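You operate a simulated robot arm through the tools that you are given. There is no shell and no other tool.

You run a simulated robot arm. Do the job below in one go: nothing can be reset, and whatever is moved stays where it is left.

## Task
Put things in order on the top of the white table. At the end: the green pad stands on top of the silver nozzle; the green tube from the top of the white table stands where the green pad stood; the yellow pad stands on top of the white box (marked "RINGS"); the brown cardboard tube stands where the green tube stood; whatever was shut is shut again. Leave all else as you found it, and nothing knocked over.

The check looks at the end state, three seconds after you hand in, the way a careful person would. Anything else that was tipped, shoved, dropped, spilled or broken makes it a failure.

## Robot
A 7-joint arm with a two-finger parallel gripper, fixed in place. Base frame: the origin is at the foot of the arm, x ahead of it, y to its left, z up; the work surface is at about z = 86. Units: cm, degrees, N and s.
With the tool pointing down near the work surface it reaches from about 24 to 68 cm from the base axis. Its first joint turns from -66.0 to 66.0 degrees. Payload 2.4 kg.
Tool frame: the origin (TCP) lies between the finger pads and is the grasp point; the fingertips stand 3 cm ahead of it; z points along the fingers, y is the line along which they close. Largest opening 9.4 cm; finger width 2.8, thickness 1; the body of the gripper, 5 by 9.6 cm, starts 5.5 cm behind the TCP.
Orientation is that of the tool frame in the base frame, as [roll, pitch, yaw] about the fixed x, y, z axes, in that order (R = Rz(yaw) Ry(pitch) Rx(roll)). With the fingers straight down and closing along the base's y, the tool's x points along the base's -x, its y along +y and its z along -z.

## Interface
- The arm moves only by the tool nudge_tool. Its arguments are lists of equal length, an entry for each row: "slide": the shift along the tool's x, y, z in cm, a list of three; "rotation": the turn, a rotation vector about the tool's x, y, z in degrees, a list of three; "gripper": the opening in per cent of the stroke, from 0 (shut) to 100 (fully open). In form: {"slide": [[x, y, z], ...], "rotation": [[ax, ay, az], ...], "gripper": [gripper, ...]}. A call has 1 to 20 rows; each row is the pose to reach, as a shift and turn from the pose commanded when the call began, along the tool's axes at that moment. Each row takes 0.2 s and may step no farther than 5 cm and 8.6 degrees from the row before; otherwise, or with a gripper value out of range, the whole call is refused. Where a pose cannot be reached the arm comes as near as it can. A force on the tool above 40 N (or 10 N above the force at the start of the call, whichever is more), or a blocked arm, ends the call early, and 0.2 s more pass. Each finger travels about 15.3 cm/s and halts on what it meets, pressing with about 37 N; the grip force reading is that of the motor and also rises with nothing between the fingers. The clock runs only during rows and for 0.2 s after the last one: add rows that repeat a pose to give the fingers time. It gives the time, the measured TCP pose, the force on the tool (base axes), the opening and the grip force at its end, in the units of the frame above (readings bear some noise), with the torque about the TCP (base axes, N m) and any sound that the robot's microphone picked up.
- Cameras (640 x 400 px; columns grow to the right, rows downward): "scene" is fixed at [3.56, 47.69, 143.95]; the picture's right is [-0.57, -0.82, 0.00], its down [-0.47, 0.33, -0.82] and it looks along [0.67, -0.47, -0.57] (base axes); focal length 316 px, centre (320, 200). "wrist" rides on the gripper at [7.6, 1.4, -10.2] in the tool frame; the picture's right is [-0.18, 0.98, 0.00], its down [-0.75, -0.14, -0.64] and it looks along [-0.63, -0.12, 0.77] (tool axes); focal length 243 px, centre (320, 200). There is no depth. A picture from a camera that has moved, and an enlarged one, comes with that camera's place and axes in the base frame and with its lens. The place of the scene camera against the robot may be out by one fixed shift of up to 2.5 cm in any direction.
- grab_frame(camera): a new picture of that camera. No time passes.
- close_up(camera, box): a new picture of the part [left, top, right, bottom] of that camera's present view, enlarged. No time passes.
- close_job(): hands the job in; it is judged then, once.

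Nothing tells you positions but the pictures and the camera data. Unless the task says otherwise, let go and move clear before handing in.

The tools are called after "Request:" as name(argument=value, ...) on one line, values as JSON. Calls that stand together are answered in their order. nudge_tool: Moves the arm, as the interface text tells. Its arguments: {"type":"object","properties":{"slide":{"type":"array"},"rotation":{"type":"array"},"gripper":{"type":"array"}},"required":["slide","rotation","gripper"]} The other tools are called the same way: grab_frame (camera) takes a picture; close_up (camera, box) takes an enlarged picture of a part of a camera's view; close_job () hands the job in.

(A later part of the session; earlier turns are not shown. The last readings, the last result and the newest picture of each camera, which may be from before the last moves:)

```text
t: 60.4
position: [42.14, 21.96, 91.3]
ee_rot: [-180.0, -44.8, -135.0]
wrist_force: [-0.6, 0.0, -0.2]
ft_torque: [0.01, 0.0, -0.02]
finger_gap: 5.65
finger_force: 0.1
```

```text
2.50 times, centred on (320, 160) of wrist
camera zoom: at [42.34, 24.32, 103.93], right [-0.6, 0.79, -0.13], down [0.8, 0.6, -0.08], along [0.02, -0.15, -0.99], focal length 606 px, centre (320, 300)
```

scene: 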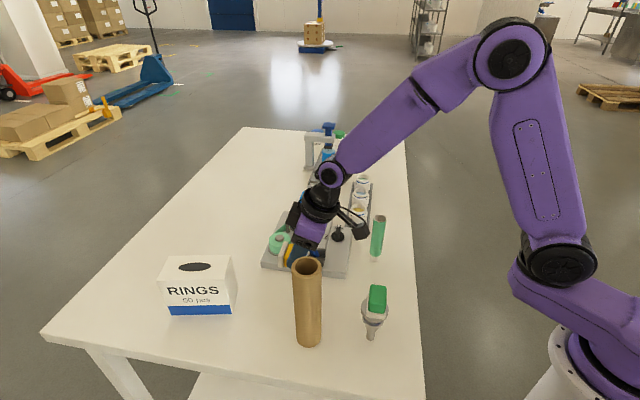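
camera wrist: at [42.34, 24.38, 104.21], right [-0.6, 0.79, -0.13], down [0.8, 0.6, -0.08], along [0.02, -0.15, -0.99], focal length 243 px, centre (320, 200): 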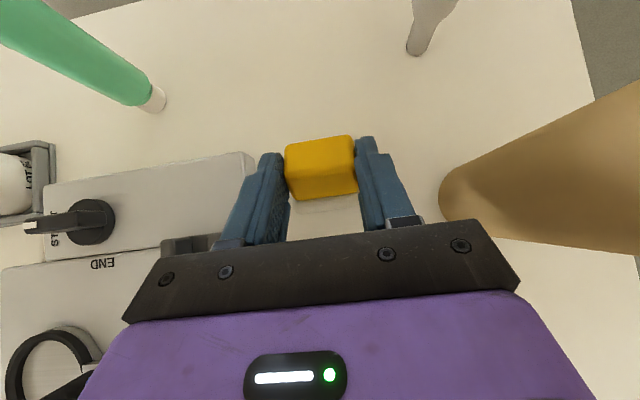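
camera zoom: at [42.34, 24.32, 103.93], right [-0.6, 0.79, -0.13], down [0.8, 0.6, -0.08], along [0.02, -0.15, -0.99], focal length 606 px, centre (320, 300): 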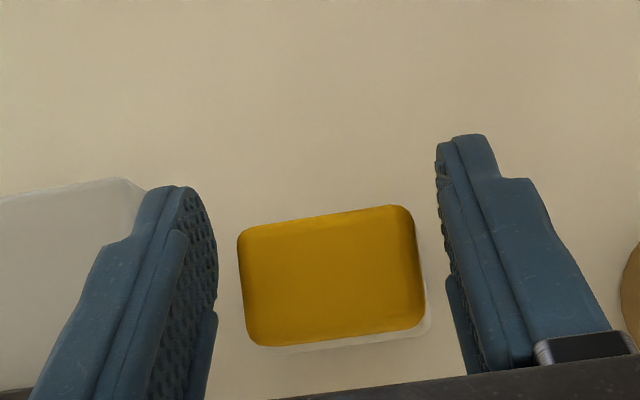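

The yellow pad is standing upright again. I'll back out along the finger direction and bring the tool back to vertical.

Request:
nudge_tool(slide=[[0, 0, -1.5], [0, 0, -4], [0, 0, -7], [0, 0, -10], [0, 0, -13], [0, 0, -13], [0, 0, -13], [0, 0, -13], [0, 0, -13], [0, 0, -13], [0, 0, -13], [0, 0, -13]], rotation=[[0, 0, 0], [0, 0, 0], [0, 0, 0], [0, 0, 0], [0, 0, 0], [0, -8, 0], [0, -16, 0], [0, -24, 0], [0, -32, 0], [0, -40, 0], [0, -44.9, 0], [0, -44.9, 0]], gripper=[60, 60, 60, 60, 60, 60, 60, 60, 60, 60, 60, 60])

Request:
grab_frame(camera="scene")

Request:
grab_frame(camera="wrist")

```text
t: 63.0
position: [48.39, 28.54, 100.56]
ee_rot: [180.0, 0.2, -134.9]
wrist_force: [-0.9, -0.2, -0.3]
ft_torque: [0.03, -0.02, -0.01]
finger_gap: 5.65
finger_force: 0.0
out of reach, approached as far as the arm can: row 5
```

```text
taken
```

scene: 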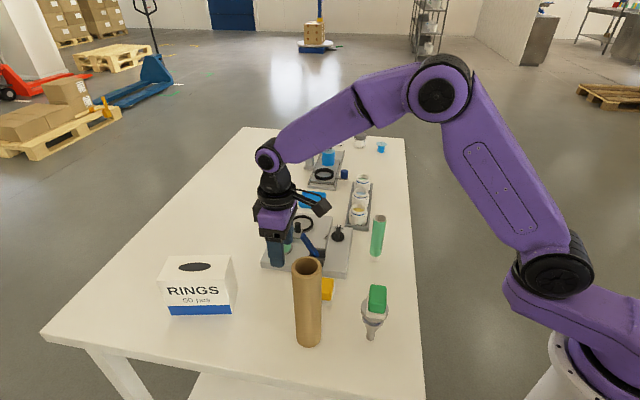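

```text
taken
camera wrist: at [42.08, 24.06, 110.73], right [-0.57, 0.82, 0.0], down [0.63, 0.43, 0.64], along [0.53, 0.36, -0.77], focal length 243 px, centre (320, 200)
```

wrist: 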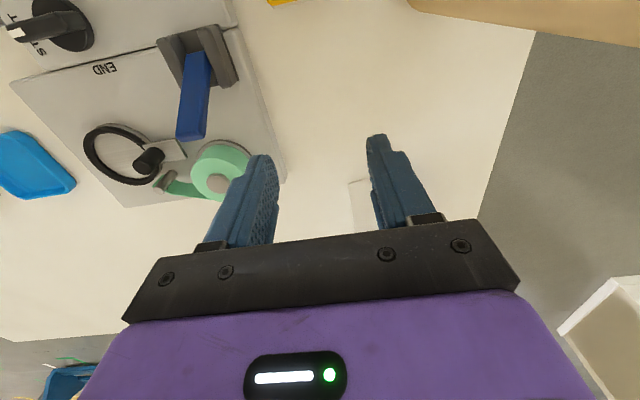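

Request:
nudge_tool(slide=[[1, 0, -2.5], [3, 0, -4.5], [5.5, 0, -5.5], [7.5, 0, -5.5], [9.1, 0, -5.5], [9.1, 0, -5.5]], rotation=[[0, 0, 0], [0, 0, 0], [0, 0, 0], [0, 0, 0], [0, 0, 0], [0, -0.1, 0]], gripper=[62, 62, 62, 62, 62, 62])

Request:
grab_frame(camera="wrist")

Request:
close_up(camera="wrist", box=[260, 50, 400, 160])

Request:
close_up(camera="scene", box=[280, 240, 400, 350])

```text
t: 64.4
position: [42.09, 22.19, 106.08]
ee_rot: [179.9, 0.3, -134.9]
wrist_force: [-0.1, -0.1, 0.3]
ft_torque: [0.01, 0.03, 0.02]
finger_gap: 5.85
finger_force: 0.1
```

```text
taken
camera wrist: at [35.63, 17.63, 116.2], right [-0.57, 0.82, 0.0], down [0.63, 0.43, 0.64], along [0.53, 0.36, -0.76], focal length 243 px, centre (320, 200)
```

wrist: 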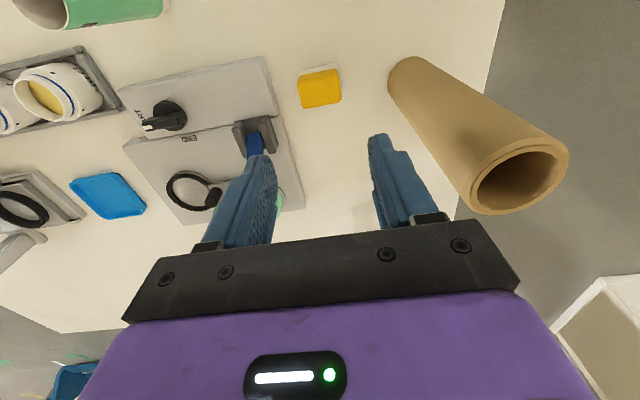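

```text
3.64 times, centred on (330, 105) of wrist
camera zoom: at [35.63, 17.63, 116.2], right [-0.57, 0.82, 0.0], down [0.63, 0.43, 0.64], along [0.53, 0.36, -0.76], focal length 882 px, centre (284, 546)
```

zoom: 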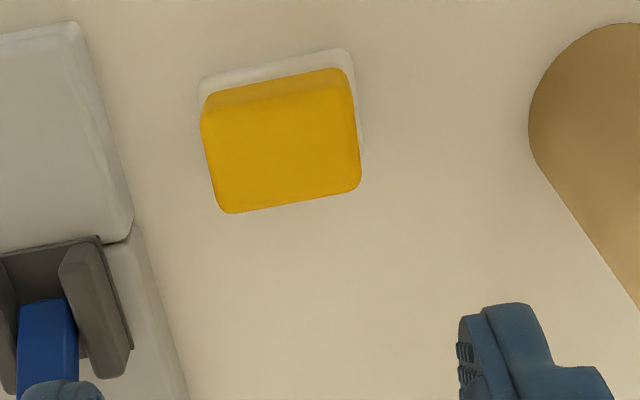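

```text
3.64 times, centred on (340, 295) of scene
camera zoom: at [3.55, 47.69, 143.95], right [-0.57, -0.82, 0.0], down [-0.47, 0.33, -0.82], along [0.67, -0.47, -0.57], focal length 1148 px, centre (247, -146)
```

zoom: 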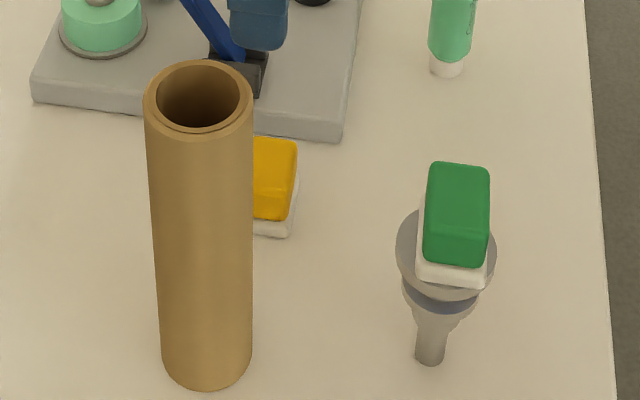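

The yellow pad stands at about (41.95, 22.0), and the green pad sits well on the nozzle. I'll descend over the yellow pad for a block grip, as worked for the green one.

Request:
nudge_tool(slide=[[0.1, 0, 4], [0.2, 0, 8], [0.2, 0, 12], [0.2, 0, 14.5], [0.2, 0, 15.35], [0.2, 0, 15.35]], rotation=[[0, 0.3, 0], [0, 0.3, 0], [0, 0.3, 0], [0, 0.3, 0], [0, 0.3, 0], [0, 0.3, 0]], gripper=[62, 62, 62, 62, 62, 62])

Request:
close_up(camera="wrist", box=[220, 80, 420, 240])

Request:
close_up(camera="scene", box=[280, 240, 380, 310])

```text
t: 65.8
position: [42.05, 22.09, 90.64]
ee_rot: [-180.0, -0.1, -135.0]
wrist_force: [1.2, -0.2, 0.1]
ft_torque: [0.03, 0.0, 0.0]
finger_gap: 5.83
finger_force: 0.0
```

```text
2.50 times, centred on (320, 160) of wrist
camera zoom: at [35.59, 17.62, 100.82], right [-0.56, 0.83, 0.0], down [0.63, 0.43, 0.64], along [0.53, 0.36, -0.77], focal length 606 px, centre (320, 300)
```

zoom: 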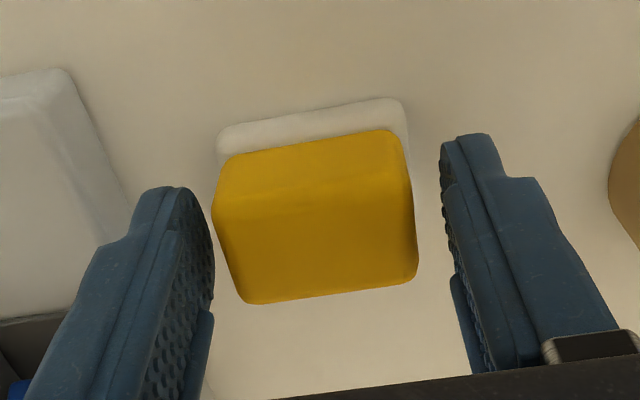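

```text
5.71 times, centred on (330, 275) of scene
camera zoom: at [3.56, 47.69, 143.95], right [-0.57, -0.82, 0.0], down [-0.47, 0.33, -0.82], along [0.67, -0.47, -0.57], focal length 1805 px, centre (263, -229)
```

zoom: 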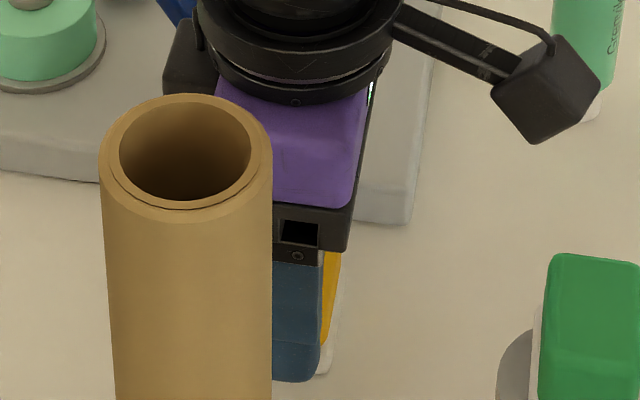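

Request:
nudge_tool(slide=[[0, 0, 0], [0, 0, 0], [0, 0, 0], [0, 0, 0], [0, 0, -0.3], [0, 0, -0.7], [0, 0, -1.2], [0, 0, -2.2], [0, 0, -2.2]], rotation=[[0, 0, 0], [0, 0, 0], [0, 0, 0], [0, 0, 0], [0, 0, 0], [0, 0, 0], [0, 0, 0], [0, 0, 0], [0, 0, 0]], gripper=[52, 40, 10, 0, 0, 0, 0, 0, 0])

Request:
close_up(camera="wrist", box=[220, 80, 420, 240])

```text
t: 67.8
position: [42.03, 22.08, 92.94]
ee_rot: [-179.9, -0.1, -135.0]
wrist_force: [0.3, 0.0, -0.3]
ft_torque: [0.0, 0.0, 0.01]
finger_gap: 4.29
finger_force: 36.5
```

```text
2.50 times, centred on (320, 160) of wrist
camera zoom: at [35.6, 17.58, 103.11], right [-0.56, 0.83, 0.0], down [0.63, 0.43, 0.64], along [0.53, 0.36, -0.77], focal length 606 px, centre (320, 300)
```

zoom: 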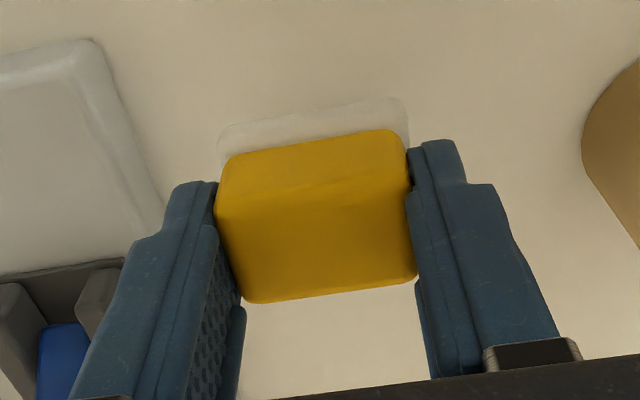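

Request:
nudge_tool(slide=[[0, 0, -1.5], [0, 0, -4], [0, 0, -7], [0, 0, -10], [0, 0, -13], [0, 0, -15], [-2, 0.5, -15], [-4.5, 1.1, -15], [-7.5, 1.8, -15], [-10.5, 2.5, -15], [-13.2, 3.1, -15], [-14.85, 3.54, -15], [-14.85, 3.54, -15]], rotation=[[0, 0, 0], [0, 0, 0], [0, 0, 0], [0, 0, 0], [0, 0, 0], [0, 0, 0], [0, 0, 0], [0, 0, 0], [0, 0, 0], [0, 0, 0], [0, 0, 0], [0, 0, 0], [0, 0, 0]], gripper=[0, 0, 0, 0, 0, 0, 0, 0, 0, 0, 0, 0, 0])

Request:
grab_frame(camera="wrist")

Request:
grab_frame(camera="scene")

```text
t: 70.6
position: [49.97, 35.11, 107.87]
ee_rot: [180.0, 0.0, -134.9]
wrist_force: [-0.4, -0.4, -0.6]
ft_torque: [0.0, -0.01, 0.01]
finger_gap: 4.28
finger_force: 37.0
```

```text
taken
camera wrist: at [43.59, 30.68, 118.19], right [-0.56, 0.83, 0.0], down [0.63, 0.43, 0.64], along [0.53, 0.36, -0.77], focal length 243 px, centre (320, 200)
```

wrist: 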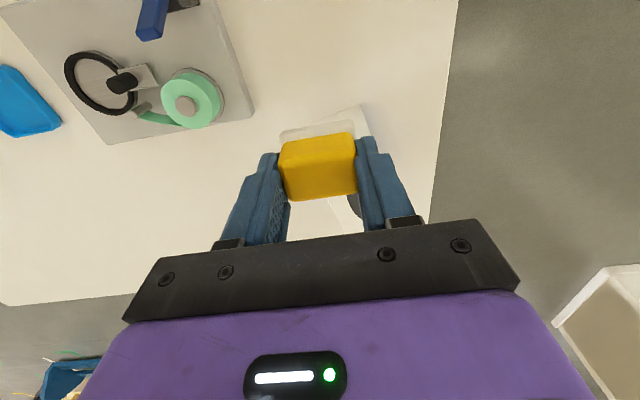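

```text
taken
```

scene: 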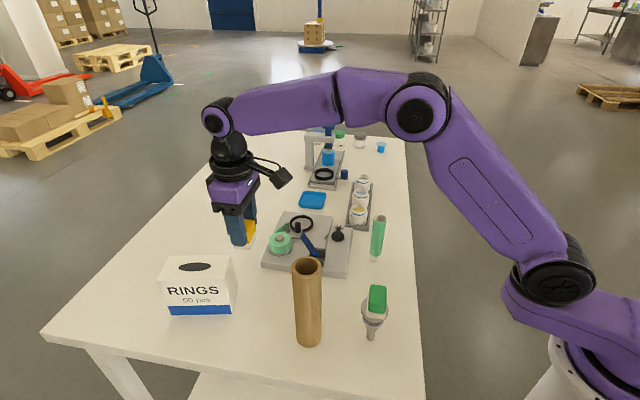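

The box top is about 13 × 6.6 cm with its long side at 56°. I'll set the pad about 3 cm in from the near end, with its long side across the box, and move above that spot now.

Request:
nudge_tool(slide=[[-1.5, 0.4, 0], [-3.5, 0.85, 0], [-5.5, 1.3, 0], [-7, 1.65, 0], [-7.65, 1.81, 0], [-7.65, 1.81, 0]], rotation=[[0, 0, -3], [0, 0, -6], [0, 0, -9], [0, 0, -11.5], [0, 0, -11.5], [0, 0, -11.5]], gripper=[0, 0, 0, 0, 0, 0])

Request:
grab_frame(camera="wrist")

Request:
close_up(camera="scene", box=[140, 180, 280, 330])

```text
t: 72.0
position: [53.51, 40.96, 107.74]
ee_rot: [-180.0, -0.1, -123.4]
wrist_force: [-0.2, -0.9, -0.2]
ft_torque: [-0.04, -0.02, 0.0]
finger_gap: 4.29
finger_force: 37.2
out of reach, approached as far as the arm can: row 4, 5, 6
```

```text
taken
camera wrist: at [48.04, 35.27, 117.95], right [-0.72, 0.7, 0.0], down [0.53, 0.55, 0.64], along [0.45, 0.46, -0.77], focal length 243 px, centre (320, 200)
```

wrist: 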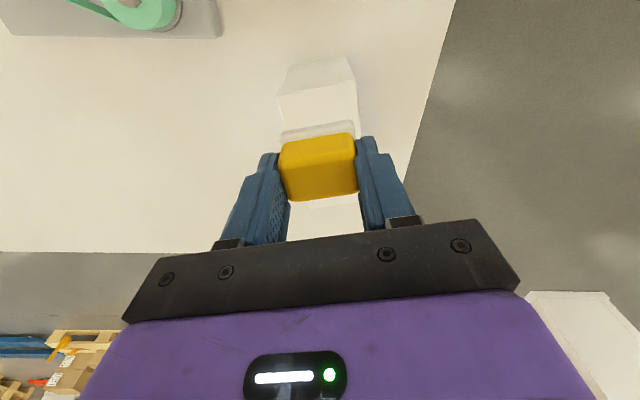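

```text
2.67 times, centred on (210, 255) of scene
camera zoom: at [3.56, 47.69, 143.95], right [-0.57, -0.82, 0.0], down [-0.47, 0.33, -0.82], along [0.67, -0.47, -0.57], focal length 842 px, centre (613, 53)
```

zoom: 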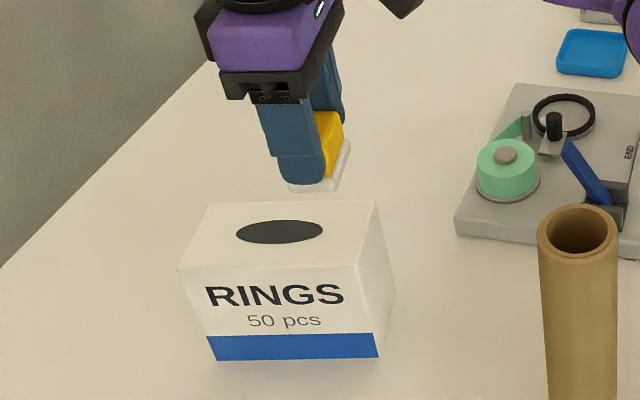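

The reach limit is about 67.4 cm at this height, so I'll go lower, where the reach is better, and push further over the box.

Request:
nudge_tool(slide=[[0, 0, 1.5], [0, 0, 3], [0, 0, 4], [-0.3, 0, 4.2], [-0.6, 0, 4.2], [-0.9, 0, 4.2], [-1.0, 0, 4.2]], rotation=[[0, 0, 0], [0, 0, 0], [0, 0, 0], [0, 0, 0], [0, 0, 0], [0, 0, 0], [0, 0, 0]], gripper=[0, 0, 0, 0, 0, 0, 0])

Request:
close_up(camera="scene", box=[140, 200, 260, 320])

```text
t: 73.6
position: [53.95, 41.62, 103.5]
ee_rot: [-180.0, 0.0, -123.5]
wrist_force: [0.0, 0.8, -0.5]
ft_torque: [-0.02, 0.0, 0.0]
finger_gap: 4.28
finger_force: 37.5
```

```text
3.33 times, centred on (200, 260) of scene
camera zoom: at [3.56, 47.69, 143.95], right [-0.57, -0.82, 0.0], down [-0.47, 0.33, -0.82], along [0.67, -0.47, -0.57], focal length 1053 px, centre (720, 0)
```

zoom: 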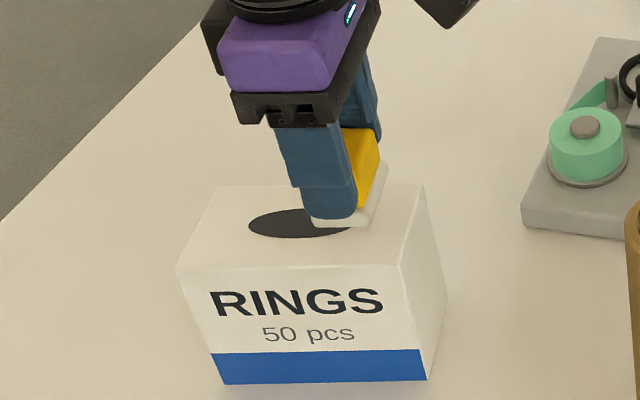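

Request:
nudge_tool(slide=[[0, 0, 0.7], [-0.2, 0, 1.3], [-0.5, -0.1, 1.5], [-0.5, -0.1, 1.5]], rotation=[[0, 0, 0], [0, 0, 0], [0, 0, 0], [0, 0, 0]], gripper=[0, 0, 0, 0])

Request:
close_up(camera="scene", box=[150, 220, 250, 320])

Request:
close_up(camera="wrist", box=[220, 60, 420, 220])

```text
t: 74.6
position: [54.35, 41.96, 102.02]
ee_rot: [180.0, -0.2, -123.5]
wrist_force: [0.5, 0.6, -0.5]
ft_torque: [0.01, 0.02, -0.02]
finger_gap: 4.29
finger_force: 36.9
```

```text
4.00 times, centred on (200, 270) of scene
camera zoom: at [3.56, 47.69, 143.95], right [-0.57, -0.82, 0.0], down [-0.47, 0.33, -0.82], along [0.67, -0.47, -0.57], focal length 1263 px, centre (800, -80)
```

zoom: 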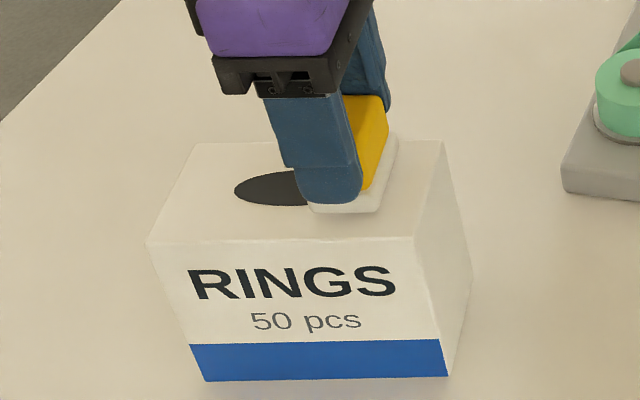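

```text
2.50 times, centred on (320, 140) of wrist
camera zoom: at [48.95, 36.39, 112.21], right [-0.72, 0.7, 0.0], down [0.53, 0.55, 0.64], along [0.45, 0.46, -0.77], focal length 606 px, centre (320, 350)
```

zoom: 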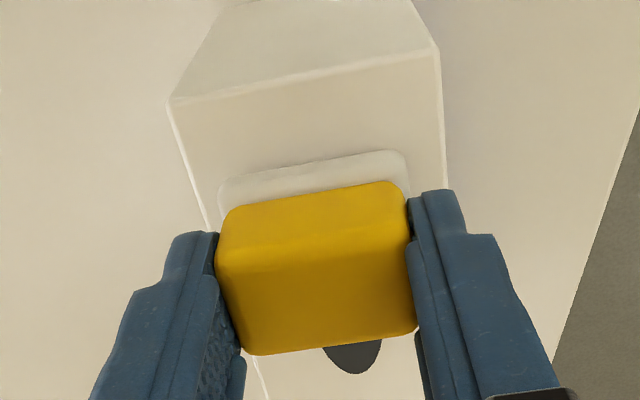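

It is nicely centred across the box and parallel to it. I'll creep down to contact.

Request:
nudge_tool(slide=[[0, 0, 0.2], [0, 0, 0.4], [0, 0, 0.55], [0, 0, 0.55]], rotation=[[0, 0, 0], [0, 0, 0], [0, 0, 0], [0, 0, 0]], gripper=[0, 0, 0, 0])

Request:
nudge_tool(slide=[[0, 0, 0.1], [0, 0, 0.1]], rotation=[[0, 0, 0], [0, 0, 0]], gripper=[0, 0])

Request:
nudge_tool(slide=[[0, 0, 0.1], [0, 0, 0.1]], rotation=[[0, 0, 0], [0, 0, 0]], gripper=[0, 0])

Request:
close_up(camera="scene", box=[170, 230, 240, 300])

```text
t: 75.6
position: [54.32, 42.03, 101.61]
ee_rot: [-180.0, -0.1, -123.5]
wrist_force: [-3.8, -3.6, 13.4]
ft_torque: [-0.16, 0.26, 0.02]
finger_gap: 4.27
finger_force: 37.2
```

```text
t: 76.2
position: [54.27, 41.99, 101.58]
ee_rot: [-179.9, 0.2, -123.5]
wrist_force: [-3.6, -3.1, 25.9]
ft_torque: [-0.19, 0.25, -0.01]
finger_gap: 4.28
finger_force: 36.4
```

```text
t: 76.8
position: [54.46, 42.11, 101.53]
ee_rot: [-179.8, 0.4, -123.6]
wrist_force: [-0.9, -0.9, 29.5]
ft_torque: [-0.15, 0.17, 0.0]
finger_gap: 4.29
finger_force: 37.1
```

```text
5.71 times, centred on (205, 265) of scene
camera zoom: at [3.5, 47.64, 143.97], right [-0.57, -0.82, 0.0], down [-0.47, 0.33, -0.82], along [0.67, -0.47, -0.57], focal length 1805 px, centre (977, -171)
```

zoom: 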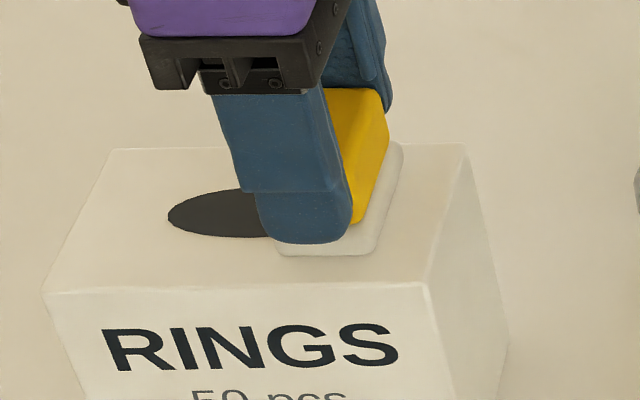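

Contact is made at TCP z ≈ 101.6. I'll ease off the load before releasing.

Request:
nudge_tool(slide=[[0, 0, -0.1], [0, 0, -0.2], [0, 0, -0.25], [0, 0, -0.25]], rotation=[[0, 0, 0], [0, 0, 0], [0, 0, 0], [0, 0, 0]], gripper=[0, 0, 0, 0])

```text
t: 77.8
position: [54.54, 41.99, 101.68]
ee_rot: [-180.0, 0.0, -123.5]
wrist_force: [4.0, 2.9, 18.7]
ft_torque: [0.16, -0.21, -0.02]
finger_gap: 4.25
finger_force: 37.3
```

Request:
nudge_tool(slide=[[0, 0, -0.08], [0, 0, -0.08]], rotation=[[0, 0, 0], [0, 0, 0]], gripper=[0, 0])

```text
t: 78.4
position: [54.24, 41.96, 101.73]
ee_rot: [180.0, -0.1, -123.5]
wrist_force: [3.8, 2.1, 12.1]
ft_torque: [0.17, -0.25, 0.01]
finger_gap: 4.27
finger_force: 37.0
```

Request:
nudge_tool(slide=[[0, 0, -0.08], [0, 0, -0.08]], rotation=[[0, 0, 0], [0, 0, 0]], gripper=[0, 0])

Request:
close_up(camera="scene", box=[170, 230, 240, 300])

```text
t: 79.0
position: [54.33, 42.05, 101.66]
ee_rot: [179.9, -0.3, -123.5]
wrist_force: [0.9, 0.7, 3.6]
ft_torque: [0.07, -0.07, -0.01]
finger_gap: 4.27
finger_force: 37.2
```

```text
5.71 times, centred on (205, 265) of scene
camera zoom: at [3.55, 47.68, 143.95], right [-0.57, -0.82, 0.0], down [-0.47, 0.33, -0.82], along [0.67, -0.47, -0.57], focal length 1805 px, centre (977, -171)
```

zoom: 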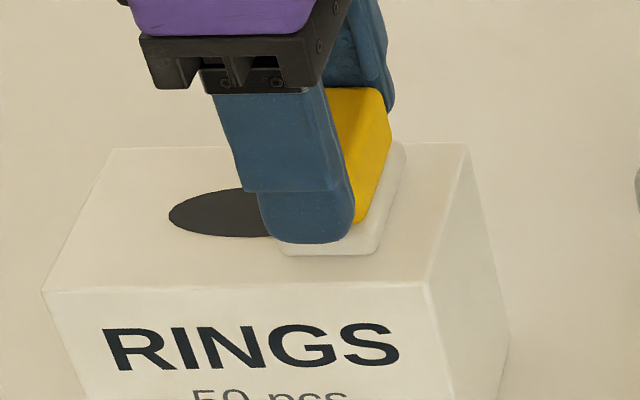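

The load is down to 3.6 N, so I'll release now and rise straight up.

Request:
nudge_tool(slide=[[0, 0, 0], [0, 0, 0], [0, 0, 0], [0, 0, 0], [0, 0, 0], [0, 0, 0], [0, 0, -0.5], [0, 0, -2], [0, 0, -4], [0, 0, -4]], rotation=[[0, 0, 0], [0, 0, 0], [0, 0, 0], [0, 0, 0], [0, 0, 0], [0, 0, 0], [0, 0, 0], [0, 0, 0], [0, 0, 0], [0, 0, 0]], gripper=[46, 47, 49, 52, 57, 62, 62, 62, 62, 62])

Request:
close_up(camera="scene", box=[150, 210, 260, 320])

Request:
close_up(camera="wrist", box=[220, 60, 420, 220])

```text
t: 81.2
position: [53.83, 41.67, 105.7]
ee_rot: [-180.0, 0.0, -123.4]
wrist_force: [0.2, 0.1, -0.1]
ft_torque: [0.0, -0.02, 0.0]
finger_gap: 5.79
finger_force: 0.0
out of reach, approached as far as the arm can: row 8, 9, 10
```

```text
3.64 times, centred on (205, 265) of scene
camera zoom: at [3.56, 47.69, 143.95], right [-0.57, -0.82, 0.0], down [-0.47, 0.33, -0.82], along [0.67, -0.47, -0.57], focal length 1148 px, centre (738, -36)
```

zoom: 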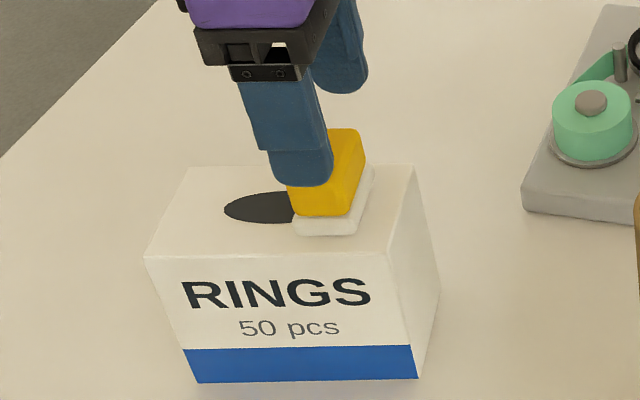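

```text
2.50 times, centred on (320, 140) of wrist
camera zoom: at [48.32, 36.0, 115.91], right [-0.72, 0.7, 0.0], down [0.53, 0.55, 0.64], along [0.45, 0.46, -0.77], focal length 606 px, centre (320, 350)
```

zoom: 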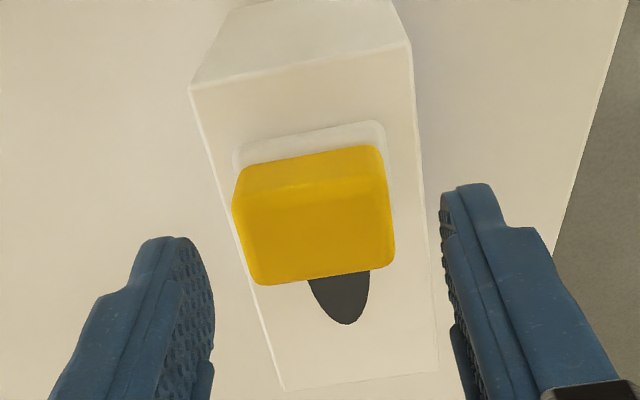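

The yellow pad stands on the RINGS box and the box hasn't moved. Next is the green tube at about (44.2, 5.4), so I'll retract and travel high to hover over it.

Request:
nudge_tool(slide=[[2, -0.6, -0.3], [6, -2, -1.5], [10, -3.4, -2.5], [14, -4.8, -3], [18, -6.1, -3], [22, -7.4, -3], [26, -8.8, -3], [30, -10.2, -3], [33.5, -11.3, -3], [35.57, -12, -3], [35.57, -12, -3]], rotation=[[0, 0, 0], [0, 0, 2], [0, 0, 4], [0, 0, 6], [0, 0, 8], [0, 0, 10], [0, 0, 11.5], [0, 0, 11.5], [0, 0, 11.5], [0, 0, 11.5], [0, 0, 11.5]], gripper=[62, 62, 62, 62, 65, 65, 65, 65, 65, 65, 65])

Request:
grab_frame(camera="wrist")

Request:
grab_frame(camera="scene")

```text
t: 83.6
position: [44.14, 5.38, 108.74]
ee_rot: [179.9, 0.0, -135.0]
wrist_force: [0.2, -0.8, 0.2]
ft_torque: [0.0, -0.01, 0.0]
finger_gap: 6.11
finger_force: 0.1
```

```text
taken
camera wrist: at [37.66, 0.89, 118.97], right [-0.57, 0.82, 0.0], down [0.63, 0.43, 0.64], along [0.53, 0.36, -0.77], focal length 243 px, centre (320, 200)
```

wrist: 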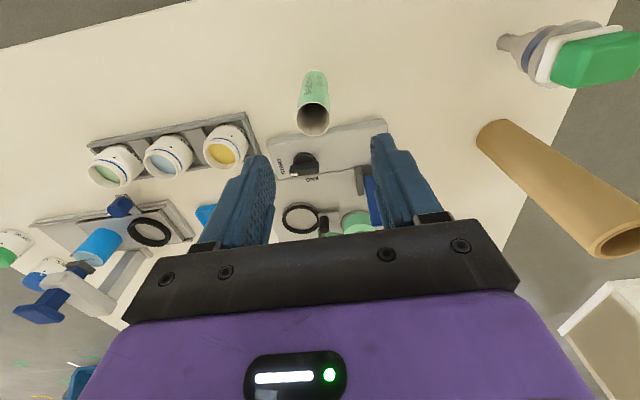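

```text
taken
```

scene: 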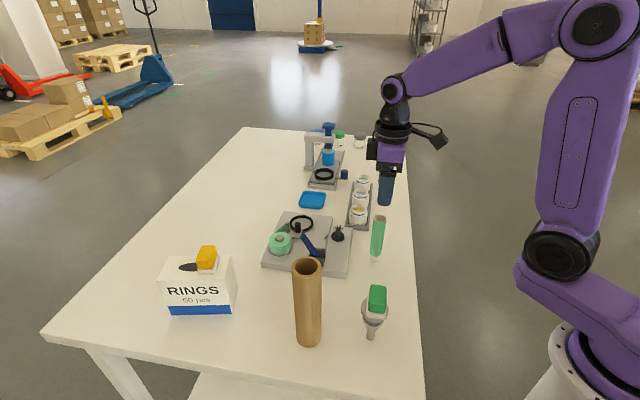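

Request:
close_up(camera="wrist", box=[260, 50, 380, 150])

Request:
close_up(camera="scene", box=[340, 190, 420, 270])

```text
4.00 times, centred on (320, 100) of wrist
camera zoom: at [37.66, 0.89, 118.97], right [-0.57, 0.82, 0.0], down [0.63, 0.43, 0.64], along [0.53, 0.36, -0.77], focal length 970 px, centre (320, 600)
```

zoom: 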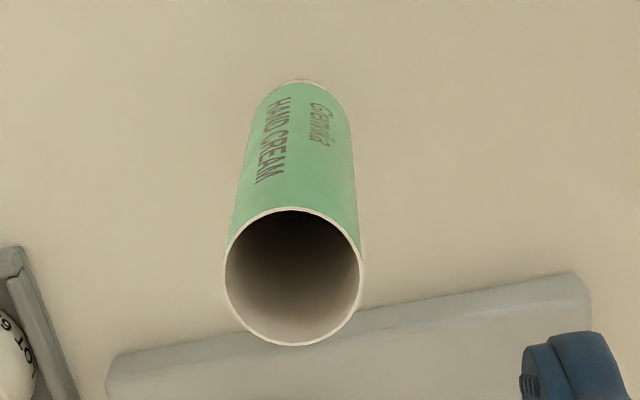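

```text
5.00 times, centred on (380, 230) of scene
camera zoom: at [3.56, 47.68, 143.95], right [-0.57, -0.82, 0.0], down [-0.47, 0.33, -0.82], along [0.67, -0.47, -0.57], focal length 1579 px, centre (20, 50)
```

zoom: 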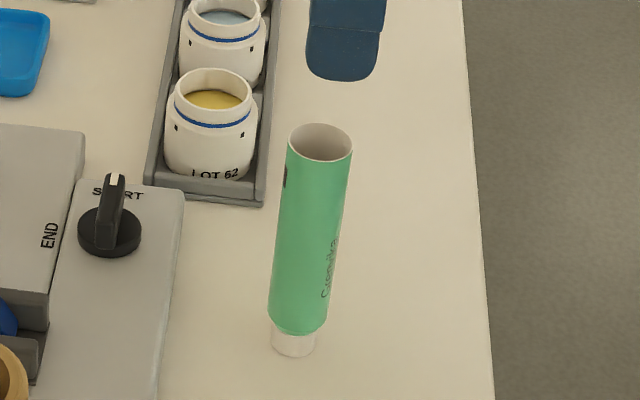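

The green tube's top rim is at about (44.5, 4.95, 98.8). I'll correct sideways and come down to just above it to check the centring.

Request:
nudge_tool(slide=[[0.03, -0.3, 1], [0.03, -0.54, 3], [0.03, -0.54, 4.5], [0.03, -0.54, 4.5]], rotation=[[0, 0, 0], [0, 0, 0], [0, 0, 0], [0, 0, 0]], gripper=[65, 65, 65, 65])

Request:
close_up(camera="wrist", box=[220, 60, 420, 220])

Request:
close_up(camera="scene", box=[340, 190, 420, 270])

```text
t: 84.6
position: [44.39, 4.91, 104.23]
ee_rot: [180.0, -0.1, -134.9]
wrist_force: [0.6, -0.3, 0.0]
ft_torque: [0.0, -0.02, 0.01]
finger_gap: 6.11
finger_force: 0.0
```

```text
2.50 times, centred on (320, 140) of wrist
camera zoom: at [38.01, 0.54, 114.47], right [-0.56, 0.83, 0.0], down [0.63, 0.43, 0.64], along [0.53, 0.36, -0.77], focal length 606 px, centre (320, 350)
```

zoom: 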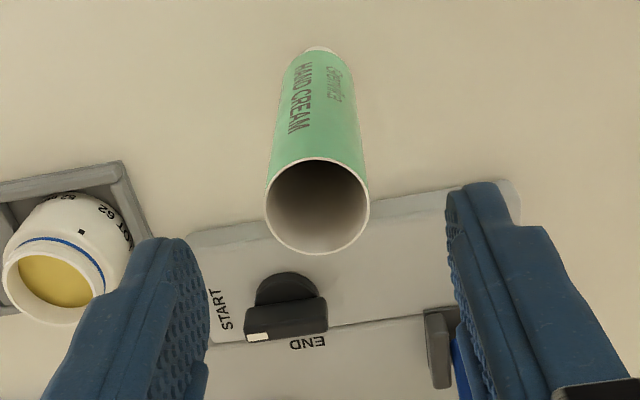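

```text
5.00 times, centred on (380, 230) of scene
camera zoom: at [3.56, 47.69, 143.95], right [-0.57, -0.82, 0.0], down [-0.47, 0.33, -0.82], along [0.67, -0.47, -0.57], focal length 1579 px, centre (20, 50)
```

zoom: 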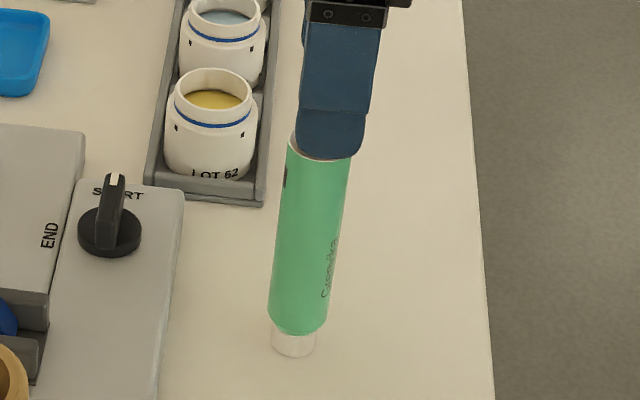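

The tube is centred between the fingers (tube 44.5, 4.91; TCP 44.39, 4.91). I'll descend along it to the grip height.

Request:
nudge_tool(slide=[[-0.05, -0.06, 2.5], [-0.06, -0.06, 5], [-0.06, -0.06, 7.5], [-0.06, -0.06, 9.1], [-0.06, -0.06, 9.1]], rotation=[[0, 0, 0], [0, 0, 0], [0, 0, 0], [0, 0, 0], [0, 0, 0]], gripper=[65, 65, 65, 65, 65])

Request:
close_up(camera="wrist", box=[220, 60, 420, 220])

Request:
close_up(camera="scene", box=[340, 190, 420, 270])

```text
t: 85.8
position: [44.44, 4.89, 95.2]
ee_rot: [179.9, -0.1, -135.1]
wrist_force: [0.3, -0.7, -0.5]
ft_torque: [0.0, -0.02, 0.02]
finger_gap: 6.1
finger_force: 0.1
```

```text
2.50 times, centred on (320, 140) of wrist
camera zoom: at [38.02, 0.53, 105.32], right [-0.56, 0.83, 0.0], down [0.63, 0.43, 0.64], along [0.53, 0.36, -0.77], focal length 606 px, centre (320, 350)
```

zoom: 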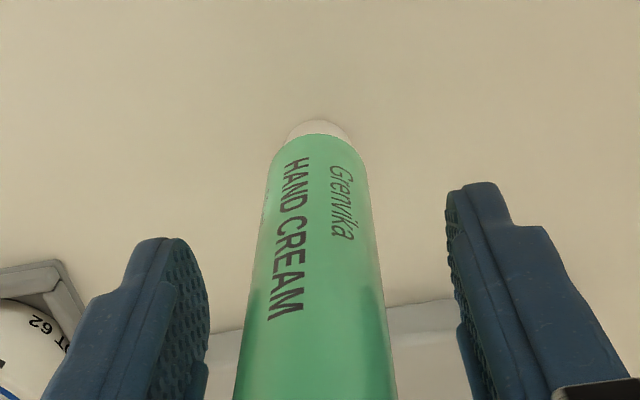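

```text
5.00 times, centred on (380, 230) of scene
camera zoom: at [3.56, 47.69, 143.95], right [-0.57, -0.82, 0.0], down [-0.47, 0.33, -0.82], along [0.67, -0.47, -0.57], focal length 1579 px, centre (20, 50)
```

zoom: 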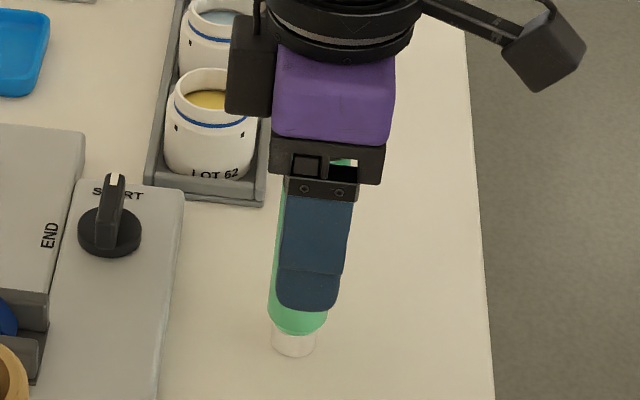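

The tube is well centred. I'll close gradually to find its width gently.

Request:
nudge_tool(slide=[[0, 0, 0], [0, 0, 0], [0, 0, 0], [0, 0, 0]], rotation=[[0, 0, 0], [0, 0, 0], [0, 0, 0], [0, 0, 0]], gripper=[50, 40, 34, 31])

```text
t: 86.8
position: [44.37, 5.02, 95.07]
ee_rot: [180.0, -0.1, -135.0]
wrist_force: [0.1, 0.2, 0.5]
ft_torque: [0.02, -0.01, 0.0]
finger_gap: 2.95
finger_force: 0.8
```

Request:
nudge_tool(slide=[[0, 0, 0], [0, 0, 0]], rotation=[[0, 0, 0], [0, 0, 0]], gripper=[29, 27])

Request:
close_up(camera="wrist", box=[220, 60, 420, 220])

```text
t: 87.4
position: [44.45, 4.94, 95.13]
ee_rot: [180.0, -0.1, -135.1]
wrist_force: [-0.6, 0.4, 0.7]
ft_torque: [0.02, 0.01, -0.01]
finger_gap: 2.86
finger_force: 37.1
```

```text
2.50 times, centred on (320, 140) of wrist
camera zoom: at [38.02, 0.54, 105.35], right [-0.56, 0.83, 0.0], down [0.63, 0.43, 0.64], along [0.53, 0.36, -0.77], focal length 606 px, centre (320, 350)
```

zoom: 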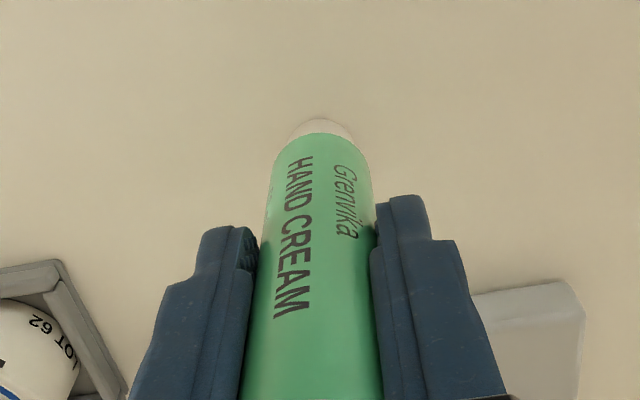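

The green tube is gripped (gap 2.86). It stood at (44.42, 4.95), which I'll remember for the brown tube. I'll lift it slowly.

Request:
nudge_tool(slide=[[0, 0, -0.3], [0, 0, -0.8], [0, 0, -1.6], [0, 0, -3], [0, 0, -5], [0, 0, -7.5], [0, 0, -10], [0, 0, -12.5], [0, 0, -14.5], [0, 0, -14.5]], rotation=[[0, 0, 0], [0, 0, 0], [0, 0, 0], [0, 0, 0], [0, 0, 0], [0, 0, 0], [0, 0, 0], [0, 0, 0], [0, 0, 0], [0, 0, 0]], gripper=[27, 27, 27, 27, 27, 27, 27, 27, 27, 27])

Request:
grab_frame(camera="scene")

Request:
grab_frame(camera="wrist")

```text
t: 89.6
position: [44.61, 5.05, 109.63]
ee_rot: [-180.0, -0.1, -135.0]
wrist_force: [0.8, -0.4, -0.8]
ft_torque: [-0.01, 0.02, 0.0]
finger_gap: 2.83
finger_force: 37.0
```

```text
taken
```

scene: 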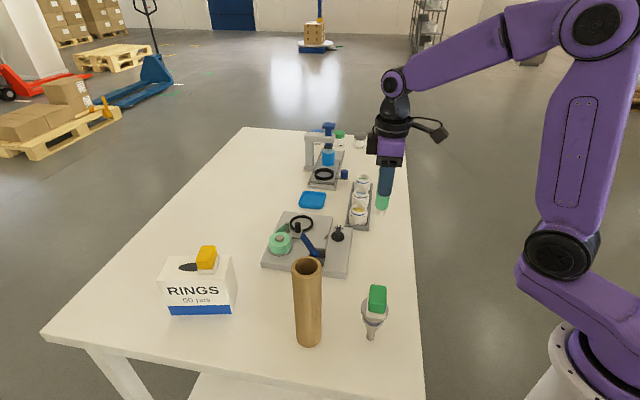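

```text
taken
camera wrist: at [38.16, 0.51, 119.86], right [-0.56, 0.83, 0.0], down [0.63, 0.43, 0.64], along [0.53, 0.36, -0.77], focal length 243 px, centre (320, 200)
```

wrist: 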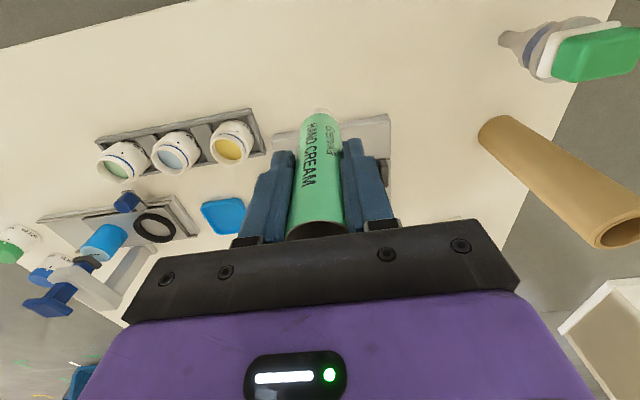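

Request:
nudge_tool(slide=[[-1, 0.8, 0], [-3, 2.3, 0], [-5.2, 4, 0], [-7.6, 5.85, 0], [-10, 7.7, 0], [-12.4, 9.55, 0], [-14.6, 11.2, 0], [-16.2, 12.5, 0], [-17.02, 13.1, 0], [-17.02, 13.1, 0]], rotation=[[0, 0, 0], [0, 0, 0], [0, 0, 0], [0, 0, 0], [0, 0, 0], [0, 0, 0], [0, 0, 0], [0, 0, 0], [0, 0, 0], [0, 0, 0]], gripper=[27, 27, 27, 27, 27, 27, 27, 27, 27, 27])

Request:
grab_frame(camera="wrist")

Request:
grab_frame(camera="scene")

```text
t: 91.8
position: [47.34, 26.18, 109.61]
ee_rot: [-179.9, -0.1, -135.0]
wrist_force: [0.4, 0.5, -1.1]
ft_torque: [0.0, 0.02, 0.04]
finger_gap: 2.83
finger_force: 37.0
```

```text
taken
camera wrist: at [40.85, 21.81, 119.79], right [-0.56, 0.83, 0.0], down [0.63, 0.43, 0.64], along [0.53, 0.36, -0.77], focal length 243 px, centre (320, 200)
```

wrist: 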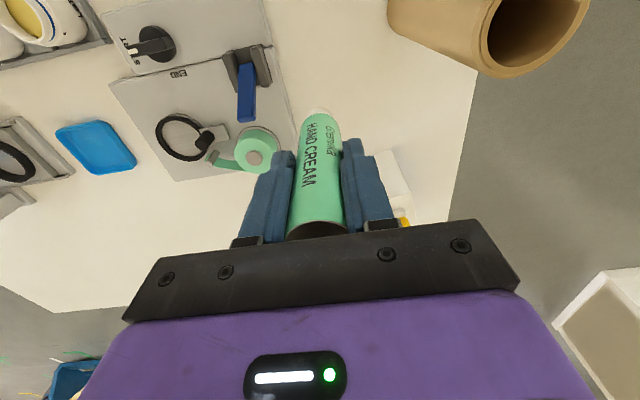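

```text
taken
```

scene: 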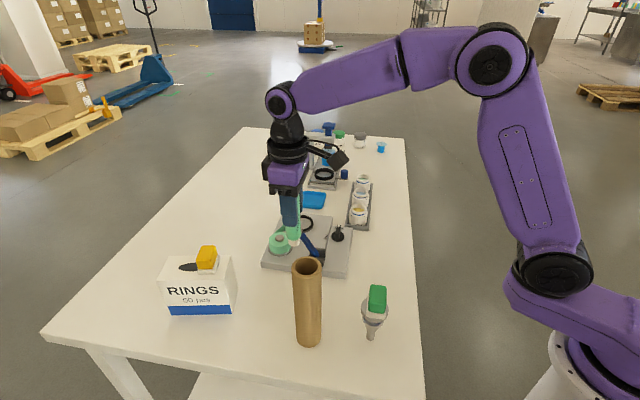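

The tube is over the green pad's old spot (47.3, 26.2). I'll lower it to about 5 mm above the table.

Request:
nudge_tool(slide=[[0, 0, 1.5], [0, 0, 4], [0, 0, 6.5], [0, 0, 9], [0, 0, 11.5], [0, 0, 13], [0, 0, 13.8], [0, 0, 13.8]], rotation=[[0, 0, 0], [0, 0, 0], [0, 0, 0], [0, 0, 0], [0, 0, 0], [0, 0, 0], [0, 0, 0], [0, 0, 0]], gripper=[27, 27, 27, 27, 27, 27, 27, 27])

Request:
close_up(camera="wrist", box=[220, 60, 420, 220])

```text
t: 93.6
position: [47.16, 26.24, 95.84]
ee_rot: [-179.9, -0.1, -135.2]
wrist_force: [-0.5, 0.7, 0.5]
ft_torque: [0.02, 0.02, 0.0]
finger_gap: 2.88
finger_force: 36.7
```

```text
2.50 times, centred on (320, 140) of wrist
camera zoom: at [40.85, 21.83, 106.0], right [-0.56, 0.83, 0.0], down [0.63, 0.43, 0.64], along [0.53, 0.36, -0.77], focal length 606 px, centre (320, 350)
```

zoom: 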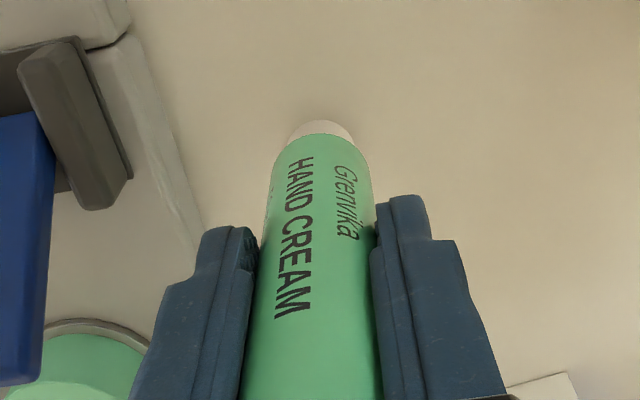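

Request:
nudge_tool(slide=[[0, 0, 0.2], [0, 0, 0.4], [0, 0, 0.5], [0, 0, 0.5]], rotation=[[0, 0, 0], [0, 0, 0], [0, 0, 0], [0, 0, 0]], gripper=[27, 27, 27, 27])

```text
t: 94.6
position: [47.18, 26.33, 95.28]
ee_rot: [180.0, -0.1, -135.0]
wrist_force: [-0.5, -0.5, 0.5]
ft_torque: [0.04, 0.0, 0.0]
finger_gap: 2.82
finger_force: 37.4
```

Request:
nudge_tool(slide=[[0, 0, 0.08], [0, 0, 0.12], [0, 0, 0.12]], rotation=[[0, 0, 0], [0, 0, 0], [0, 0, 0]], gripper=[27, 27, 27])

```text
t: 95.4
position: [47.17, 26.28, 95.25]
ee_rot: [-180.0, 0.0, -135.0]
wrist_force: [0.4, -0.6, -0.3]
ft_torque: [0.0, 0.04, -0.01]
finger_gap: 2.82
finger_force: 37.0
```

Request:
nudge_tool(slide=[[0, 0, 0.06], [0, 0, 0.1], [0, 0, 0.1]], rotation=[[0, 0, 0], [0, 0, 0], [0, 0, 0]], gripper=[27, 27, 27])

```text
t: 96.2
position: [47.28, 26.25, 95.19]
ee_rot: [180.0, -0.1, -134.9]
wrist_force: [-1.4, -0.5, 7.2]
ft_torque: [-0.05, 0.12, 0.0]
finger_gap: 2.85
finger_force: 37.2
```

The tube is on the table with 7 N. I'll release slowly and look.

Request:
nudge_tool(slide=[[0, 0, -0.02], [0, 0, -0.02], [0, 0, -0.02], [0, 0, -0.02], [0, 0, -0.02], [0, 0, -0.02], [0, 0, -0.02]], rotation=[[0, 0, 0], [0, 0, 0], [0, 0, 0], [0, 0, 0], [0, 0, 0], [0, 0, 0], [0, 0, 0]], gripper=[30, 31.5, 33, 36, 42, 52, 64])

Request:
close_up(camera="wrist", box=[220, 60, 420, 220])

Request:
close_up(camera="scene", box=[240, 190, 350, 300])

```text
t: 97.8
position: [47.28, 26.26, 95.19]
ee_rot: [-180.0, 0.0, -135.0]
wrist_force: [0.1, 0.9, -0.1]
ft_torque: [-0.01, 0.02, -0.06]
finger_gap: 6.02
finger_force: 0.1
```

```text
2.50 times, centred on (320, 140) of wrist
camera zoom: at [40.86, 21.84, 105.33], right [-0.56, 0.83, 0.0], down [0.63, 0.43, 0.64], along [0.53, 0.36, -0.77], focal length 606 px, centre (320, 350)
```

zoom: 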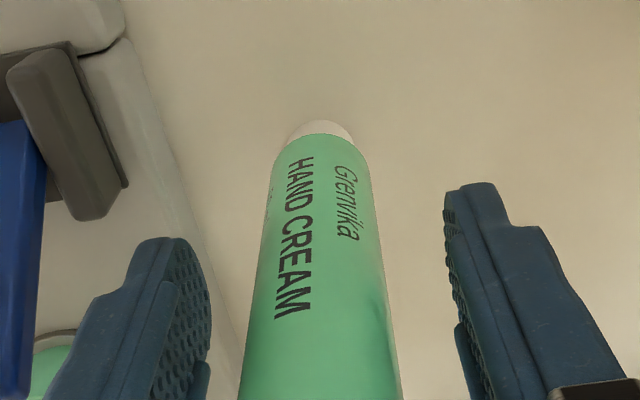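

```text
3.64 times, centred on (295, 245) of scene
camera zoom: at [3.56, 47.69, 143.95], right [-0.57, -0.82, 0.0], down [-0.47, 0.33, -0.82], along [0.67, -0.47, -0.57], focal length 1148 px, centre (411, 36)
```

zoom: 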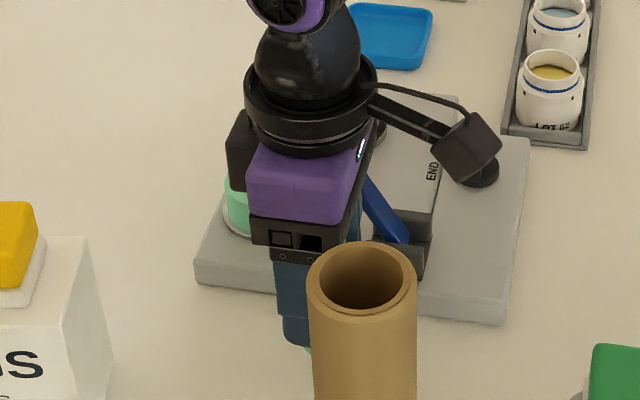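

The green tube stands where the green pad stood. I'll rise clear and move over the brown cardboard tube.

Request:
nudge_tool(slide=[[0, 0, -1], [0, 0, -3.5], [0, 0, -7], [0, 0, -11], [0, 0, -15], [0, 0, -18.5], [1.3, 2.8, -18.5], [2.9, 6.2, -18.5], [4.3, 9.2, -18.5], [5.19, 11.18, -18.5], [5.19, 11.18, -18.5]], rotation=[[0, 0, 0], [0, 0, 0], [0, 0, 0], [0, 0, 0], [0, 0, 0], [0, 0, 0], [0, 0, 0], [0, 0, 0], [0, 0, 0], [0, 0, 0], [0, 0, 0]], gripper=[64, 64, 64, 64, 64, 70, 78, 78, 78, 78, 78])

Request:
grab_frame(camera="wrist")

Request:
grab_frame(camera="scene")

```text
t: 100.2
position: [35.75, 30.6, 113.58]
ee_rot: [-180.0, -0.1, -134.9]
wrist_force: [0.0, 0.1, 0.1]
ft_torque: [-0.01, -0.03, 0.0]
finger_gap: 7.34
finger_force: 0.1
```

```text
taken
camera wrist: at [29.19, 26.16, 123.8], right [-0.57, 0.82, 0.0], down [0.63, 0.43, 0.64], along [0.53, 0.36, -0.77], focal length 243 px, centre (320, 200)
```

wrist: 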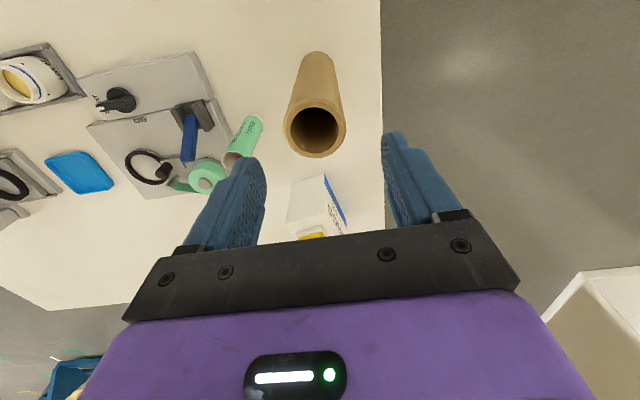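

```text
taken
```

scene: 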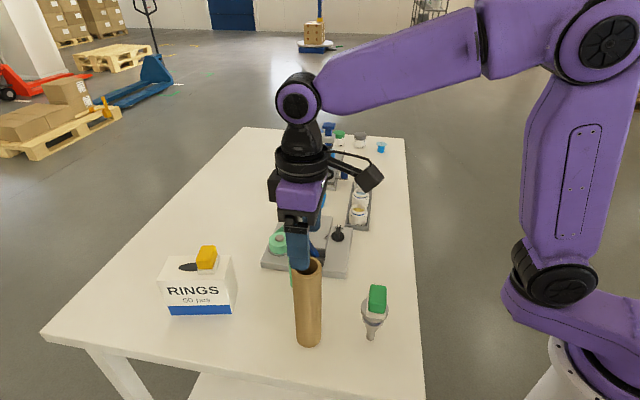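

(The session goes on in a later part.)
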